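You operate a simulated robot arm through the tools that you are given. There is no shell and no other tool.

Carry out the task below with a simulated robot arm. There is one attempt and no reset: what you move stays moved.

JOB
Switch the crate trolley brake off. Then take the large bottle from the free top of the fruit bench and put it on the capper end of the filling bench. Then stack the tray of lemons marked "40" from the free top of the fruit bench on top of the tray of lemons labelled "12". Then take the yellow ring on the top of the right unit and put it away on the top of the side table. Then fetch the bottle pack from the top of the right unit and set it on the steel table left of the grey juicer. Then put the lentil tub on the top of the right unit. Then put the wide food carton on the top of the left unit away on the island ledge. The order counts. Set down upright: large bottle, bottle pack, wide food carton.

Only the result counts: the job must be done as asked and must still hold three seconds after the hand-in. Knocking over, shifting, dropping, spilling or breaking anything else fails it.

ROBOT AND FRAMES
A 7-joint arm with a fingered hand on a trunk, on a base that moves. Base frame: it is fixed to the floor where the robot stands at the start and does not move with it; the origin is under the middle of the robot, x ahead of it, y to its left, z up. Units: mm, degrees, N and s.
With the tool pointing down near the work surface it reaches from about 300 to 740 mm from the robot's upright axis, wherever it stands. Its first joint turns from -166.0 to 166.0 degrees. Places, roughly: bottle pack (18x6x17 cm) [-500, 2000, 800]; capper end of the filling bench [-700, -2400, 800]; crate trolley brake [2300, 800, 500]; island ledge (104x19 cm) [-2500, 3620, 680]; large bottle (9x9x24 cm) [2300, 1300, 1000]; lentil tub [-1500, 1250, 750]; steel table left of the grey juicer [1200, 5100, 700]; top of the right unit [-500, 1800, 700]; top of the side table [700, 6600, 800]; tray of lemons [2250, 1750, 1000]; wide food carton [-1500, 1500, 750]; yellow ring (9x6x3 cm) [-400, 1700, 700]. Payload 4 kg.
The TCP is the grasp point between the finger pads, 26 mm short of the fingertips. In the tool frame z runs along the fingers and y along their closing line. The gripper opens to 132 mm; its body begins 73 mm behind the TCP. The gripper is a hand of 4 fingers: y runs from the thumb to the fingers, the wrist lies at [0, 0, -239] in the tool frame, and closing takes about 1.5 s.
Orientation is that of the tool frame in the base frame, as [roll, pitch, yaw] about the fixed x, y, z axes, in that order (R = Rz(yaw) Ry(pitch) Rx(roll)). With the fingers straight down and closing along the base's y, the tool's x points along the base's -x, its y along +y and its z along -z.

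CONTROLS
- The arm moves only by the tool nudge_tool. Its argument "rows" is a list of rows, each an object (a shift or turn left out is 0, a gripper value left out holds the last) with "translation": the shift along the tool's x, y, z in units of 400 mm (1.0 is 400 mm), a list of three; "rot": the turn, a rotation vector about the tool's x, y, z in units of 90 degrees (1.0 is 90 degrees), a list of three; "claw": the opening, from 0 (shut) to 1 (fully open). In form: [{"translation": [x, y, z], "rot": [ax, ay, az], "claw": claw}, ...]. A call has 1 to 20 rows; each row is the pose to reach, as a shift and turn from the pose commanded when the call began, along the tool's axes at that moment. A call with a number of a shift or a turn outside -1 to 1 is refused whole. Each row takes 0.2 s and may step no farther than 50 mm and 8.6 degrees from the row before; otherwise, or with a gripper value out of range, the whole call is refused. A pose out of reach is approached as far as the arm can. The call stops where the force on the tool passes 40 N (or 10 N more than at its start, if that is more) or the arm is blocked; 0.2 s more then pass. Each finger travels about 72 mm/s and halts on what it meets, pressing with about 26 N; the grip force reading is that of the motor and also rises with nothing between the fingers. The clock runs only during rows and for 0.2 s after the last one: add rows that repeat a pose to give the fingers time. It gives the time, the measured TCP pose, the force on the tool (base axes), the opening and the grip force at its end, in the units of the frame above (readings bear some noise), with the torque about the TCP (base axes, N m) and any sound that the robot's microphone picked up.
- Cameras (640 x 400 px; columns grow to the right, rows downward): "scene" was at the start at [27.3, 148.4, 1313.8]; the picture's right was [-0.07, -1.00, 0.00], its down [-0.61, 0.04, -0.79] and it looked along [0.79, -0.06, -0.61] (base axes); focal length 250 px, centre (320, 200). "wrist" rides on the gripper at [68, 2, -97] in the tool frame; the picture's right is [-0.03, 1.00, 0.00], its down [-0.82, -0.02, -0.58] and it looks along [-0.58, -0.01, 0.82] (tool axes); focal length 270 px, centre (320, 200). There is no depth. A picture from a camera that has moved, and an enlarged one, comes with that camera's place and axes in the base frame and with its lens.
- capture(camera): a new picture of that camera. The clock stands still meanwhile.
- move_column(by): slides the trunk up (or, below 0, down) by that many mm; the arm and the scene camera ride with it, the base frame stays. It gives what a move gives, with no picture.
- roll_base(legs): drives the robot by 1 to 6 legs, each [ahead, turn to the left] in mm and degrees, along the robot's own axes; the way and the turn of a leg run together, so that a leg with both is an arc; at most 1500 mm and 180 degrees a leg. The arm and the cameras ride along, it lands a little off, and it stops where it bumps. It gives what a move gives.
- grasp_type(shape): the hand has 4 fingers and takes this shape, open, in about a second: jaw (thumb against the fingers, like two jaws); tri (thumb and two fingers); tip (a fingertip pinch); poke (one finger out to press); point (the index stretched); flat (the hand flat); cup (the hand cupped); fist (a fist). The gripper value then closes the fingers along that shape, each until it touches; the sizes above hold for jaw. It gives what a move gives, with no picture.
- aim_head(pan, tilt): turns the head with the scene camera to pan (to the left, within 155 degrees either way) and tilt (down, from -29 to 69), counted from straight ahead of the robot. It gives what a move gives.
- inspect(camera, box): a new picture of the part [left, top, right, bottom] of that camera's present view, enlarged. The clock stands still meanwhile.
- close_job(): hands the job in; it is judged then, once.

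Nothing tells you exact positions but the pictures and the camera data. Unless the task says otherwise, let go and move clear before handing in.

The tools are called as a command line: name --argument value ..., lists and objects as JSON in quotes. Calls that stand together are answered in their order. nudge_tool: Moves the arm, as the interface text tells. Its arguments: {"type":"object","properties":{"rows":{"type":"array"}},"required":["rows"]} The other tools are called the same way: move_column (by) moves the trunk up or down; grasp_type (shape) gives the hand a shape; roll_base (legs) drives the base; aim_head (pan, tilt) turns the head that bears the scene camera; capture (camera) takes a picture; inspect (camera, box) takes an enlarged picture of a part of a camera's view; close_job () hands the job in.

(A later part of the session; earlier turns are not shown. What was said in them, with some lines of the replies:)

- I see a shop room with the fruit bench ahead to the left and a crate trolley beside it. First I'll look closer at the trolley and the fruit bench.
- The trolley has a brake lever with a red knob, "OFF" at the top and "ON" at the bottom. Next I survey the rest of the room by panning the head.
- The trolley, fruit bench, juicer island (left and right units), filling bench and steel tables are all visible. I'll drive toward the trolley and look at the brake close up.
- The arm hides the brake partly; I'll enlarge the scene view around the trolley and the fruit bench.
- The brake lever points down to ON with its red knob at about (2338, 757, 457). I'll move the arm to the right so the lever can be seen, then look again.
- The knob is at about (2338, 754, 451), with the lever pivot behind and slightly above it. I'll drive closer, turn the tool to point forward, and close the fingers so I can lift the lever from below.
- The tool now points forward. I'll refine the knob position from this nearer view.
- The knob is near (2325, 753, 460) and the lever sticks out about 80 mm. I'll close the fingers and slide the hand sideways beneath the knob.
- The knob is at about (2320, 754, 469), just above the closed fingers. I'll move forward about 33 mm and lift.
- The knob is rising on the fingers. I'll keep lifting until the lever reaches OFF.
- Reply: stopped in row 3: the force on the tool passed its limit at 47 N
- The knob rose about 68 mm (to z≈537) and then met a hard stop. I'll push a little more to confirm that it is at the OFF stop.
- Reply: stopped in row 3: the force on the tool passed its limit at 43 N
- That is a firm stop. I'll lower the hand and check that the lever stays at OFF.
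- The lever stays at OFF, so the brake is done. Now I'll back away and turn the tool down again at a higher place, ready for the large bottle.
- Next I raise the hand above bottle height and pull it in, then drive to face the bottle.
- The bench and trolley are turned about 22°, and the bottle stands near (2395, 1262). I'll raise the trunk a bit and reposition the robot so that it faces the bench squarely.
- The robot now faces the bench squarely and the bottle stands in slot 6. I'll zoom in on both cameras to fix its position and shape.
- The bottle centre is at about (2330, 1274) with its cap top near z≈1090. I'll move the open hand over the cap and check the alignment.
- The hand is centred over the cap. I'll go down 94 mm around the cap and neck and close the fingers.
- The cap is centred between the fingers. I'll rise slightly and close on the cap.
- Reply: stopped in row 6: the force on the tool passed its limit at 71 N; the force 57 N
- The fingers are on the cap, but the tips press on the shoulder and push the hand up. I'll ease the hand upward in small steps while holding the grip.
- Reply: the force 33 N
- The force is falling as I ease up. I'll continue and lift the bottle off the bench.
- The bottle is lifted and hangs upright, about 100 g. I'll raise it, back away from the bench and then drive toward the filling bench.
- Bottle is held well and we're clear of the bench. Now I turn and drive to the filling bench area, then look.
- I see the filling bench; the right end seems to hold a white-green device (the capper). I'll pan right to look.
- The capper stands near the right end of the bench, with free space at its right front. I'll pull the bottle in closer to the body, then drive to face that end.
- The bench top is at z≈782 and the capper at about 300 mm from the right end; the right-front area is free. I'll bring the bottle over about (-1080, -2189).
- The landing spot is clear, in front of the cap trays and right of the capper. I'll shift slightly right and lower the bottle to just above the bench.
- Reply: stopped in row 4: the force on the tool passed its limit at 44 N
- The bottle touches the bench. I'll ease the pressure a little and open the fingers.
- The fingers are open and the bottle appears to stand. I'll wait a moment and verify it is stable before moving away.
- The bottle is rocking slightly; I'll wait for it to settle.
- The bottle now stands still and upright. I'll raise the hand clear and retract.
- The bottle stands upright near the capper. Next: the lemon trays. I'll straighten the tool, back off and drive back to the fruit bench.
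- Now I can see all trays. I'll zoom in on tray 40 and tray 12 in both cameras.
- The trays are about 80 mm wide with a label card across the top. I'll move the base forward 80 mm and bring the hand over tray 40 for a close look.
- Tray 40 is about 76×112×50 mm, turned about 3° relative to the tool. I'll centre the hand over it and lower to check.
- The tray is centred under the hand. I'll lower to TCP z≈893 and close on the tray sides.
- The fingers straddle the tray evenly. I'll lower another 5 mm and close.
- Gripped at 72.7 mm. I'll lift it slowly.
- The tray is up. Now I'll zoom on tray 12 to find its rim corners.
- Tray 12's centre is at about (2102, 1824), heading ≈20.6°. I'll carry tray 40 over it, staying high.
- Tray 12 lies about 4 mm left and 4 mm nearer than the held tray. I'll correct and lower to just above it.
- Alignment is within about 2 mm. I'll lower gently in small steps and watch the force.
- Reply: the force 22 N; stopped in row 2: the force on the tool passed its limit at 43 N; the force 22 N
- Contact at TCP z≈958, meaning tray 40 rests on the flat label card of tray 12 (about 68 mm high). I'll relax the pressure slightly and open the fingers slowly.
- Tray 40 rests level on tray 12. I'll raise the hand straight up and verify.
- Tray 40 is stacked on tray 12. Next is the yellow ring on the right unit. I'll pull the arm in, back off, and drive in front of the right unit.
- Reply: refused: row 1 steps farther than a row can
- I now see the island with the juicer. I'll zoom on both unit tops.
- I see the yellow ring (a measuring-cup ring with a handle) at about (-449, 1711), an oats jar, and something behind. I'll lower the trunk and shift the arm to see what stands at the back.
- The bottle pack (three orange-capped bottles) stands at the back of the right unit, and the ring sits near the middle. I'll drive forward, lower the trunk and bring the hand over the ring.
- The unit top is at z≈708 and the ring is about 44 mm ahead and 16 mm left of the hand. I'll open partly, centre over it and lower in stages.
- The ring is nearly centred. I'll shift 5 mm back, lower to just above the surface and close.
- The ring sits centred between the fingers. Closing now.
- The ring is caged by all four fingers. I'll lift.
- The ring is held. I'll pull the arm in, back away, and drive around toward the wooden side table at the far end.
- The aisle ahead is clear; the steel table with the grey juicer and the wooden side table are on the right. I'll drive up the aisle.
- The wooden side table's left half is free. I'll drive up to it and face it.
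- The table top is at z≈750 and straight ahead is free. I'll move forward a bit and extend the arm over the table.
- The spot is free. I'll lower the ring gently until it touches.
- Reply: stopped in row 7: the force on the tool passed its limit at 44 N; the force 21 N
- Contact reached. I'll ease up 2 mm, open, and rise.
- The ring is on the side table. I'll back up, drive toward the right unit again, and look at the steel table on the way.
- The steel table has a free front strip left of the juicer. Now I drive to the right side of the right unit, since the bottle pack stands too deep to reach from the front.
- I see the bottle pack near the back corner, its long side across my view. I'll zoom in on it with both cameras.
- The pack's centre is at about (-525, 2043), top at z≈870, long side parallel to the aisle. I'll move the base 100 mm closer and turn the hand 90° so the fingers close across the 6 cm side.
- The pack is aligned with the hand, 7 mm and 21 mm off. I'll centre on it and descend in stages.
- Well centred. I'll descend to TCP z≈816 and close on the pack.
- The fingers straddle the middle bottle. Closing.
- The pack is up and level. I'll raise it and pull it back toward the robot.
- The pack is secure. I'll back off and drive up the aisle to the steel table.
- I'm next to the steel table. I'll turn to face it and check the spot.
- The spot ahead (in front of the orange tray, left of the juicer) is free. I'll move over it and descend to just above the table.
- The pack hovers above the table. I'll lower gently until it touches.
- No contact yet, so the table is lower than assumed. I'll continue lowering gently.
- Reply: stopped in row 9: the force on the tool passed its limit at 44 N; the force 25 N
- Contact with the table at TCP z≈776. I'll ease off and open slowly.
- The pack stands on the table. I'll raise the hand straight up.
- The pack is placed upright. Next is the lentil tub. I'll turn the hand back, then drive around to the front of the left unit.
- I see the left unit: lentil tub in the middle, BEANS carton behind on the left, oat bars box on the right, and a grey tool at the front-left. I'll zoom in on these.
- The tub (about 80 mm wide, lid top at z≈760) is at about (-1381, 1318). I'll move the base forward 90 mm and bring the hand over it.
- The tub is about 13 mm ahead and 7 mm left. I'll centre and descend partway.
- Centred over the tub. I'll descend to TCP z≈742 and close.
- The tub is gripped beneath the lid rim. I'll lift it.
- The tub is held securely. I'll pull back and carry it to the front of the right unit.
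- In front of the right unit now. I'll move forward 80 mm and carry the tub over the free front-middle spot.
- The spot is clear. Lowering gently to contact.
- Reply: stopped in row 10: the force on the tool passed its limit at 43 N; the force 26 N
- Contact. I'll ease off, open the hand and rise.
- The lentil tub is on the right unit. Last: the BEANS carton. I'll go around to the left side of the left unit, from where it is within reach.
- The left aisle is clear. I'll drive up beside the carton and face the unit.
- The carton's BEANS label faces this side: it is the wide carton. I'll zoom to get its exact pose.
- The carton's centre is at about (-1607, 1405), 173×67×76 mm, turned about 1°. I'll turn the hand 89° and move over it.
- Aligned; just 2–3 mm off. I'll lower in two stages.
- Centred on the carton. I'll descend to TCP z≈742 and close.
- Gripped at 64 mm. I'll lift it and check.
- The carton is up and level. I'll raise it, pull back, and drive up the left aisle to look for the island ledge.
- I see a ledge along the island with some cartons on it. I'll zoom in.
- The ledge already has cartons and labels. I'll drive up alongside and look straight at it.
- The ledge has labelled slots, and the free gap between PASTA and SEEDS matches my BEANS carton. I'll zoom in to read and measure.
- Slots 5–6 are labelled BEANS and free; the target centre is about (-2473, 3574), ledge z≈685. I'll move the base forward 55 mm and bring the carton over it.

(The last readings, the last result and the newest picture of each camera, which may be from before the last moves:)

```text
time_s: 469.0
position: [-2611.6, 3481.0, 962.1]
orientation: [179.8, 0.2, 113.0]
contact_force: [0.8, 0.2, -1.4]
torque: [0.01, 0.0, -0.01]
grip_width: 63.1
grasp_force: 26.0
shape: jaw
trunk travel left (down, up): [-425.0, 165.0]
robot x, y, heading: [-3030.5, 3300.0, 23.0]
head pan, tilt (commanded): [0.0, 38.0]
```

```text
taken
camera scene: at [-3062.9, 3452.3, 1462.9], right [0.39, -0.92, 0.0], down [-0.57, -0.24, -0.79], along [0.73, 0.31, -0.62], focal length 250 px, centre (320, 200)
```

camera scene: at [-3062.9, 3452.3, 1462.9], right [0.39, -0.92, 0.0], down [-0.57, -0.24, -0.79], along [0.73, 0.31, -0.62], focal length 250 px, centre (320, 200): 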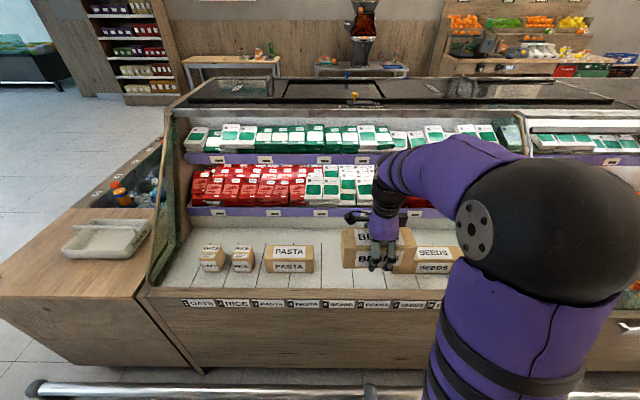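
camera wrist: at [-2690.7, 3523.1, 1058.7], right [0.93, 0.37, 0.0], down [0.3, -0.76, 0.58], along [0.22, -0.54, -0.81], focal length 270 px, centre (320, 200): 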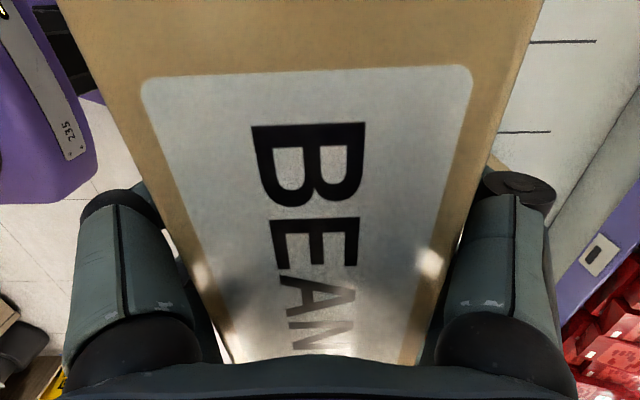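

nudge_tool --rows '[{"translation": [0.02, 0.1, 0], "rot": [0, 0, 0.003]}, {"translation": [0.04, 0.2, 0], "rot": [0, 0, 0.0055]}, {"translation": [0.06, 0.3, 0], "rot": [0, 0, 0.0055]}, {"translation": [0.0785, 0.41, 0.03], "rot": [0, 0, 0.0055]}, {"translation": [0.0785, 0.41, 0.13], "rot": [0, 0, 0.0055]}, {"translation": [0.0785, 0.41, 0.23], "rot": [0, 0, 0.0055]}, {"translation": [0.0785, 0.41, 0.33], "rot": [0, 0, 0.0055]}, {"translation": [0.0785, 0.41, 0.42], "rot": [0, 0, 0.0055]}]'

capture --camera "scene"

inspect --camera "scene" --box '[260, 210, 440, 320]'

capture --camera "wrist"

```text
time_s: 470.8
position: [-2471.8, 3573.8, 794.0]
orientation: [179.8, 0.2, 112.5]
contact_force: [0.1, 0.7, -2.5]
torque: [-0.01, -0.04, 0.02]
grip_width: 62.8
grasp_force: 26.2
shape: jaw
trunk travel left (down, up): [-425.0, 165.0]
robot x, y, heading: [-3029.0, 3301.8, 22.9]
head pan, tilt (commanded): [0.0, 38.0]
```

```text
taken
camera scene: at [-3063.0, 3452.2, 1462.9], right [0.39, -0.92, 0.0], down [-0.57, -0.24, -0.79], along [0.73, 0.31, -0.62], focal length 250 px, centre (320, 200)
```

scene: 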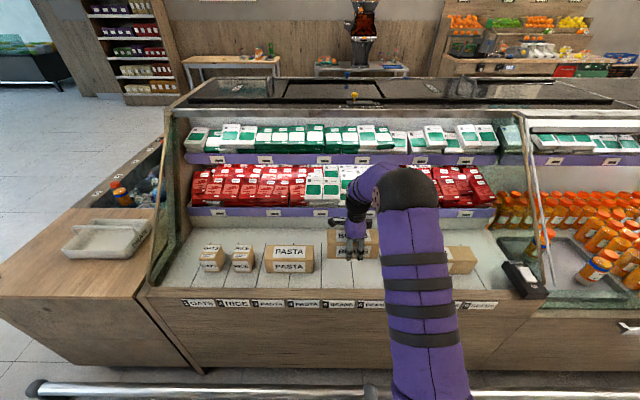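

```text
3.56 times, centred on (350, 265) of scene
camera zoom: at [-3063.0, 3452.2, 1462.9], right [0.39, -0.92, 0.0], down [-0.57, -0.24, -0.79], along [0.73, 0.31, -0.62], focal length 890 px, centre (213, -31)
```

zoom: 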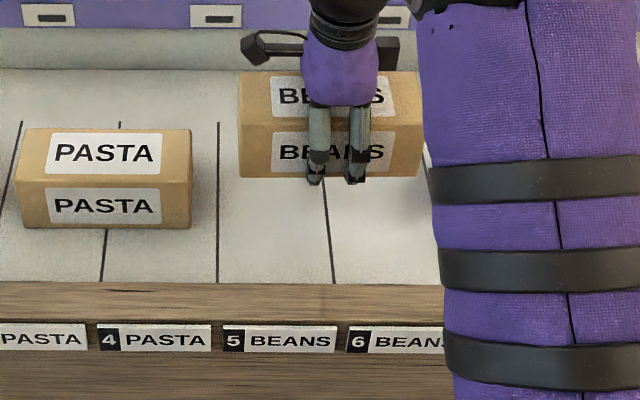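

```text
taken
camera wrist: at [-2497.4, 3639.0, 890.4], right [0.93, 0.36, 0.0], down [0.29, -0.76, 0.58], along [0.21, -0.54, -0.81], focal length 270 px, centre (320, 200)
```

wrist: 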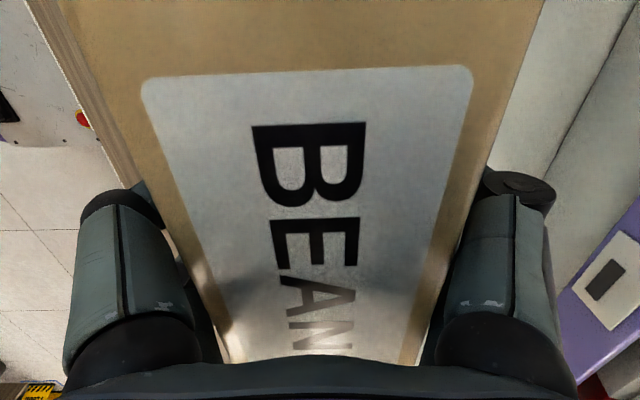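

The carton is centred over slots 5–6, aligned with the PASTA carton. I'll lower it gently to contact.

nudge_tool --rows '[{"translation": [0, -0.006, 0.06]}, {"translation": [0, -0.01, 0.12]}, {"translation": [0, -0.01, 0.15]}, {"translation": [0, -0.01, 0.1575]}, {"translation": [0, -0.01, 0.165]}, {"translation": [0, -0.01, 0.1725]}, {"translation": [0, -0.01, 0.18]}, {"translation": [0, -0.01, 0.1875]}, {"translation": [0, -0.01, 0.195]}, {"translation": [0, -0.01, 0.2025]}, {"translation": [0, -0.01, 0.21]}, {"translation": [0, -0.01, 0.2175]}, {"translation": [0, -0.01, 0.225]}]'

inspect --camera "scene" --box '[260, 210, 440, 320]'

```text
time_s: 473.6
position: [-2475.1, 3572.1, 707.2]
orientation: [179.5, 0.2, 112.5]
contact_force: [-3.1, -0.5, 20.4]
torque: [-0.08, 0.36, 0.0]
grip_width: 63.3
grasp_force: 26.0
shape: jaw
trunk travel left (down, up): [-425.0, 165.0]
robot x, y, heading: [-3026.9, 3298.3, 22.9]
head pan, tilt (commanded): [0.0, 38.0]
```

```text
3.56 times, centred on (350, 265) of scene
camera zoom: at [-3064.9, 3451.4, 1463.4], right [0.39, -0.92, 0.0], down [-0.57, -0.24, -0.79], along [0.73, 0.31, -0.61], focal length 890 px, centre (213, -31)
```

zoom: 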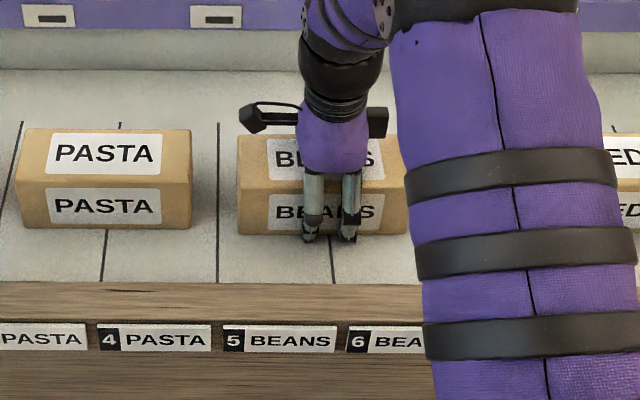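

The carton rests on the ledge in slots 5–6. I'll ease off and open the fingers a limited amount.

nudge_tool --rows '[{"translation": [0, 0, -0.006]}, {"translation": [0, 0, -0.008], "claw": 0.52}, {"translation": [0, 0, -0.008], "claw": 0.56}, {"translation": [0, 0, -0.008], "claw": 0.62}, {"translation": [0, 0, -0.008], "claw": 0.7}, {"translation": [0, 0, -0.008], "claw": 0.72}, {"translation": [0, 0, -0.008], "claw": 0.72}]'

inspect --camera "scene" --box '[260, 210, 440, 320]'

capture --camera "wrist"

```text
time_s: 475.2
position: [-2474.8, 3572.6, 707.5]
orientation: [179.8, 0.2, 112.5]
contact_force: [0.1, 0.8, 0.8]
torque: [0.01, -0.01, -0.02]
grip_width: 94.5
grasp_force: 0.0
shape: jaw
trunk travel left (down, up): [-425.0, 165.0]
robot x, y, heading: [-3028.8, 3303.5, 22.9]
head pan, tilt (commanded): [0.0, 38.0]
```

```text
3.56 times, centred on (350, 265) of scene
camera zoom: at [-3063.2, 3452.2, 1462.9], right [0.39, -0.92, 0.0], down [-0.57, -0.24, -0.79], along [0.73, 0.31, -0.62], focal length 890 px, centre (213, -31)
```

zoom: 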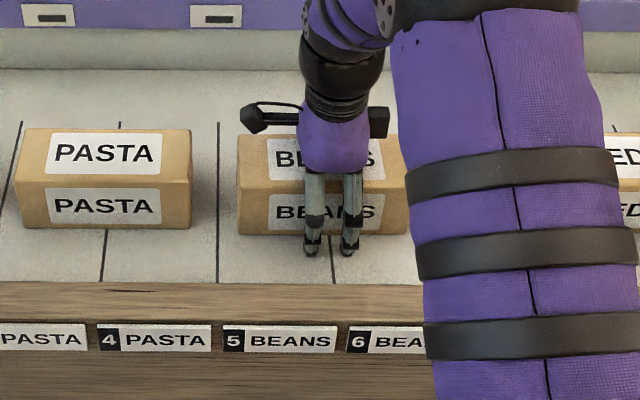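

```text
taken
camera wrist: at [-2501.6, 3636.3, 803.6], right [0.93, 0.36, 0.0], down [0.29, -0.76, 0.58], along [0.21, -0.54, -0.81], focal length 270 px, centre (320, 200)
```

wrist: 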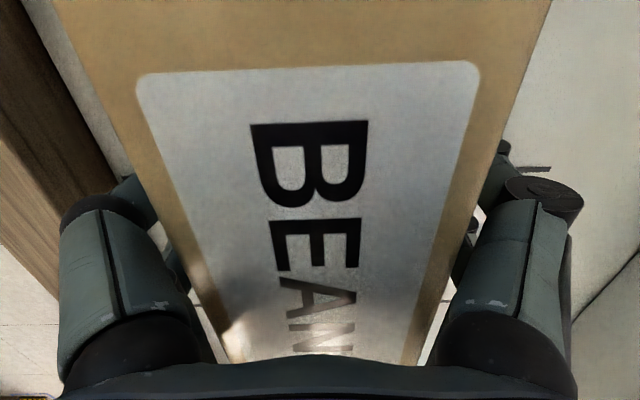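

The carton is released. I'll raise the hand straight up, pull back, and check.

nudge_tool --rows '[{"translation": [0, 0, -0.03]}, {"translation": [0, 0, -0.08]}, {"translation": [0, 0, -0.16]}, {"translation": [0, 0, -0.26]}, {"translation": [0, 0, -0.36]}, {"translation": [0, 0, -0.46]}, {"translation": [0, 0, -0.56]}, {"translation": [0, -0.1, -0.6]}, {"translation": [0, -0.2, -0.6]}, {"translation": [0, -0.3, -0.6]}, {"translation": [0, -0.4, -0.6]}]'

roll_base --legs '[[-250, 0]]'

capture --camera "scene"

inspect --camera "scene" --box '[240, 190, 440, 310]'

```text
time_s: 477.6
position: [-2626.1, 3510.2, 949.0]
orientation: [179.8, 0.2, 112.4]
contact_force: [0.2, 0.6, -0.2]
torque: [0.0, 0.0, -0.03]
grip_width: 94.6
grasp_force: 0.1
shape: jaw
trunk travel left (down, up): [-425.0, 165.0]
robot x, y, heading: [-3030.4, 3303.8, 23.0]
head pan, tilt (commanded): [0.0, 38.0]
```

```text
time_s: 479.4
position: [-2856.0, 3416.1, 949.1]
orientation: [179.8, 0.2, 112.8]
contact_force: [-1.1, -0.4, 0.4]
torque: [0.0, -0.02, 0.0]
grip_width: 94.4
grasp_force: 0.1
shape: jaw
trunk travel left (down, up): [-425.0, 165.0]
robot x, y, heading: [-3259.9, 3201.4, 23.3]
head pan, tilt (commanded): [0.0, 38.0]
```

```text
taken
camera scene: at [-3293.9, 3354.1, 1463.0], right [0.39, -0.92, 0.0], down [-0.57, -0.24, -0.79], along [0.72, 0.31, -0.62], focal length 250 px, centre (320, 200)
```

scene: 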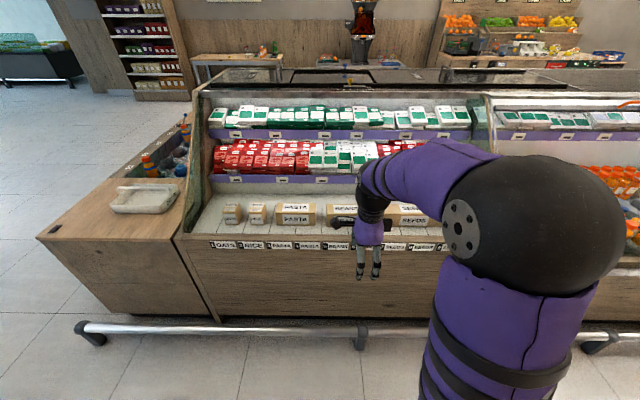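

```text
3.20 times, centred on (340, 250) of scene
camera zoom: at [-3293.9, 3354.1, 1463.0], right [0.39, -0.92, 0.0], down [-0.57, -0.24, -0.79], along [0.72, 0.31, -0.62], focal length 801 px, centre (256, 40)
```

zoom: 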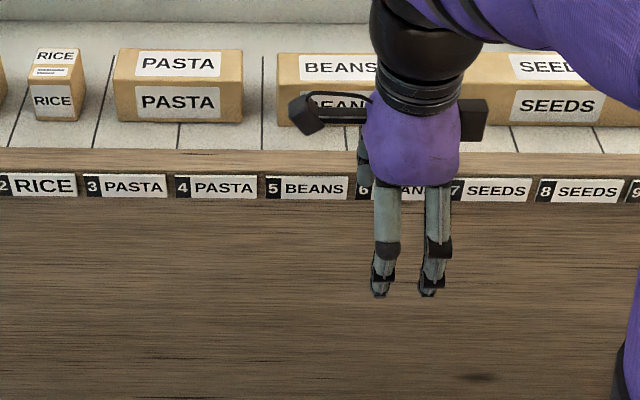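

BEANS sits in slots 5–6. I'll move the arm aside to check the gap to the SEEDS carton.

nudge_tool --rows '[{"translation": [0.1, -0.02, -0.02]}, {"translation": [0.2, -0.04, -0.04]}, {"translation": [0.3, -0.06, -0.06]}, {"translation": [0.4, -0.08, -0.06]}, {"translation": [0.5, -0.1, -0.06]}, {"translation": [0.6, -0.12, -0.06]}]'

aim_head --pan -12 --tilt 30

capture --camera "scene"

```text
time_s: 480.9
position: [-2995.0, 3621.2, 971.4]
orientation: [179.8, 0.1, 112.8]
contact_force: [-0.1, -0.4, 0.2]
torque: [0.02, -0.01, 0.04]
grip_width: 94.5
grasp_force: 0.1
shape: jaw
trunk travel left (down, up): [-425.0, 165.0]
robot x, y, heading: [-3259.0, 3200.0, 23.2]
head pan, tilt (commanded): [0.0, 38.0]
```

```text
time_s: 481.6
position: [-2994.2, 3619.8, 971.9]
orientation: [179.8, 0.2, 112.8]
contact_force: [-0.8, 0.5, -0.7]
torque: [0.0, 0.0, 0.01]
grip_width: 94.8
grasp_force: 0.1
shape: jaw
trunk travel left (down, up): [-425.0, 165.0]
robot x, y, heading: [-3259.0, 3199.8, 23.3]
head pan, tilt (commanded): [-12.0, 30.0]
```

```text
taken
camera scene: at [-3284.6, 3337.8, 1475.3], right [0.19, -0.98, 0.0], down [-0.49, -0.1, -0.87], along [0.85, 0.17, -0.5], focal length 250 px, centre (320, 200)
```

scene: 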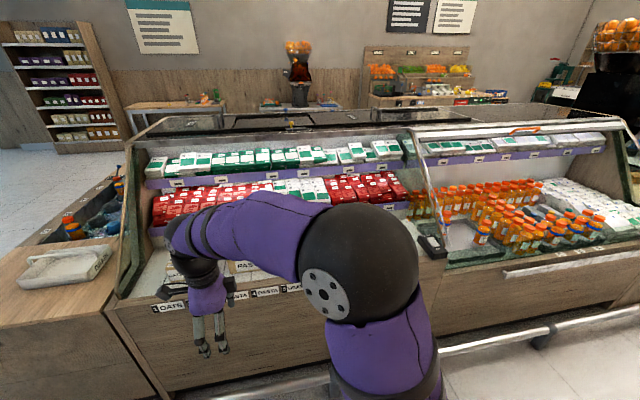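

roll_base --legs '[[0, 80]]'

aim_head --pan -85 --tilt 32

capture --camera "scene"

```text
time_s: 485.8
position: [-3625.3, 3533.8, 971.8]
orientation: [179.8, 0.2, -166.9]
contact_force: [0.2, -0.1, -0.1]
torque: [0.02, 0.01, -0.01]
grip_width: 94.9
grasp_force: 0.1
shape: jaw
trunk travel left (down, up): [-425.0, 165.0]
robot x, y, heading: [-3260.1, 3202.2, 103.6]
head pan, tilt (commanded): [-12.0, 30.0]
```

```text
time_s: 487.2
position: [-3626.3, 3533.2, 971.5]
orientation: [179.8, 0.2, -166.9]
contact_force: [-0.2, 0.1, -0.4]
torque: [0.02, -0.01, 0.0]
grip_width: 94.8
grasp_force: 0.1
shape: jaw
trunk travel left (down, up): [-425.0, 165.0]
robot x, y, heading: [-3255.7, 3202.1, 103.3]
head pan, tilt (commanded): [-85.0, 32.0]
```

```text
taken
camera scene: at [-3307.5, 3137.9, 1472.2], right [0.32, -0.95, 0.0], down [-0.5, -0.17, -0.85], along [0.8, 0.27, -0.53], focal length 250 px, centre (320, 200)
```

scene: 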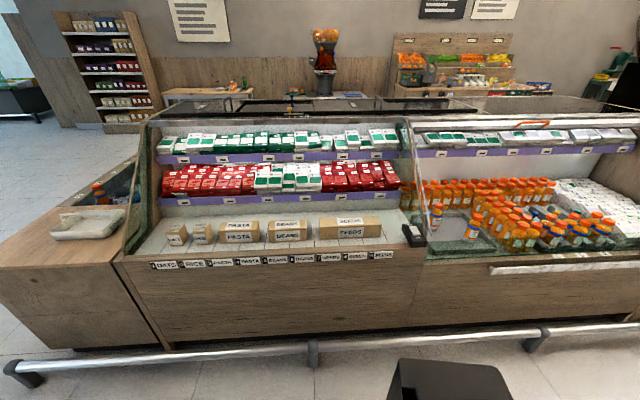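

inspect --camera "scene" --box '[150, 200, 430, 280]'

```text
2.29 times, centred on (290, 240) of scene
camera zoom: at [-3307.5, 3137.9, 1472.2], right [0.32, -0.95, 0.0], down [-0.5, -0.17, -0.85], along [0.8, 0.27, -0.53], focal length 572 px, centre (389, 109)
```

zoom: 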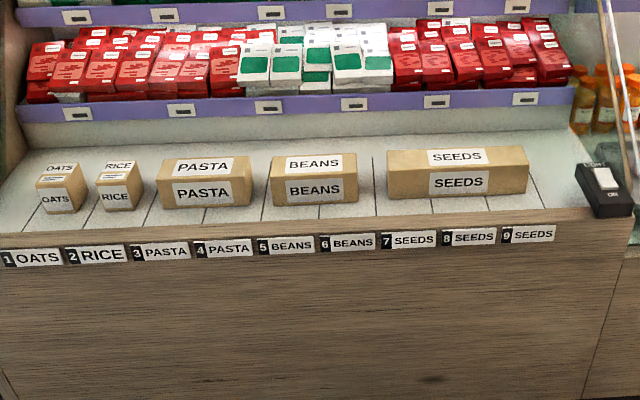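

The BEANS carton stands upright in its slots and nothing around it has moved. Brake, bottle, trays, ring, bottle pack, tub and carton are all done in order, and the hand is empty and clear. I'm handing the job in.

close_job

```text
The job is handed in.
```

All seven steps are done in the order you gave, and I've handed the job in. I don't have the judging result. I checked each step by camera right after doing it, but didn't go back to recheck the earlier ones.

1. **Crate trolley brake:** I lifted the lever to its hard stop at OFF, and it stayed there when I let go.
2. **Large bottle:** it stands upright near the right end of the filling bench, in front and to the right of the capper. It rocked briefly on release, then settled. I placed it by sight at the capper, because no marking shows where the "capper end" starts.
3. **Tray "40":** it is stacked on tray "12", resting level on that tray's label card.
4. **Yellow ring:** it lies on the free left half of the side table.
5. **Bottle pack:** it stands upright on the steel table, in front of the orange tray and left of the grey juicer.
6. **Lentil tub:** it is on the front middle of the right unit's top.
7. **Wide food carton:** I took this to be the BEANS carton rather than the smaller oat-bar box. It stands upright in slots 5–6 of the island ledge, which are labelled BEANS, between PASTA and SEEDS.

I saw nothing else knocked over or moved. The hand is empty and clear.
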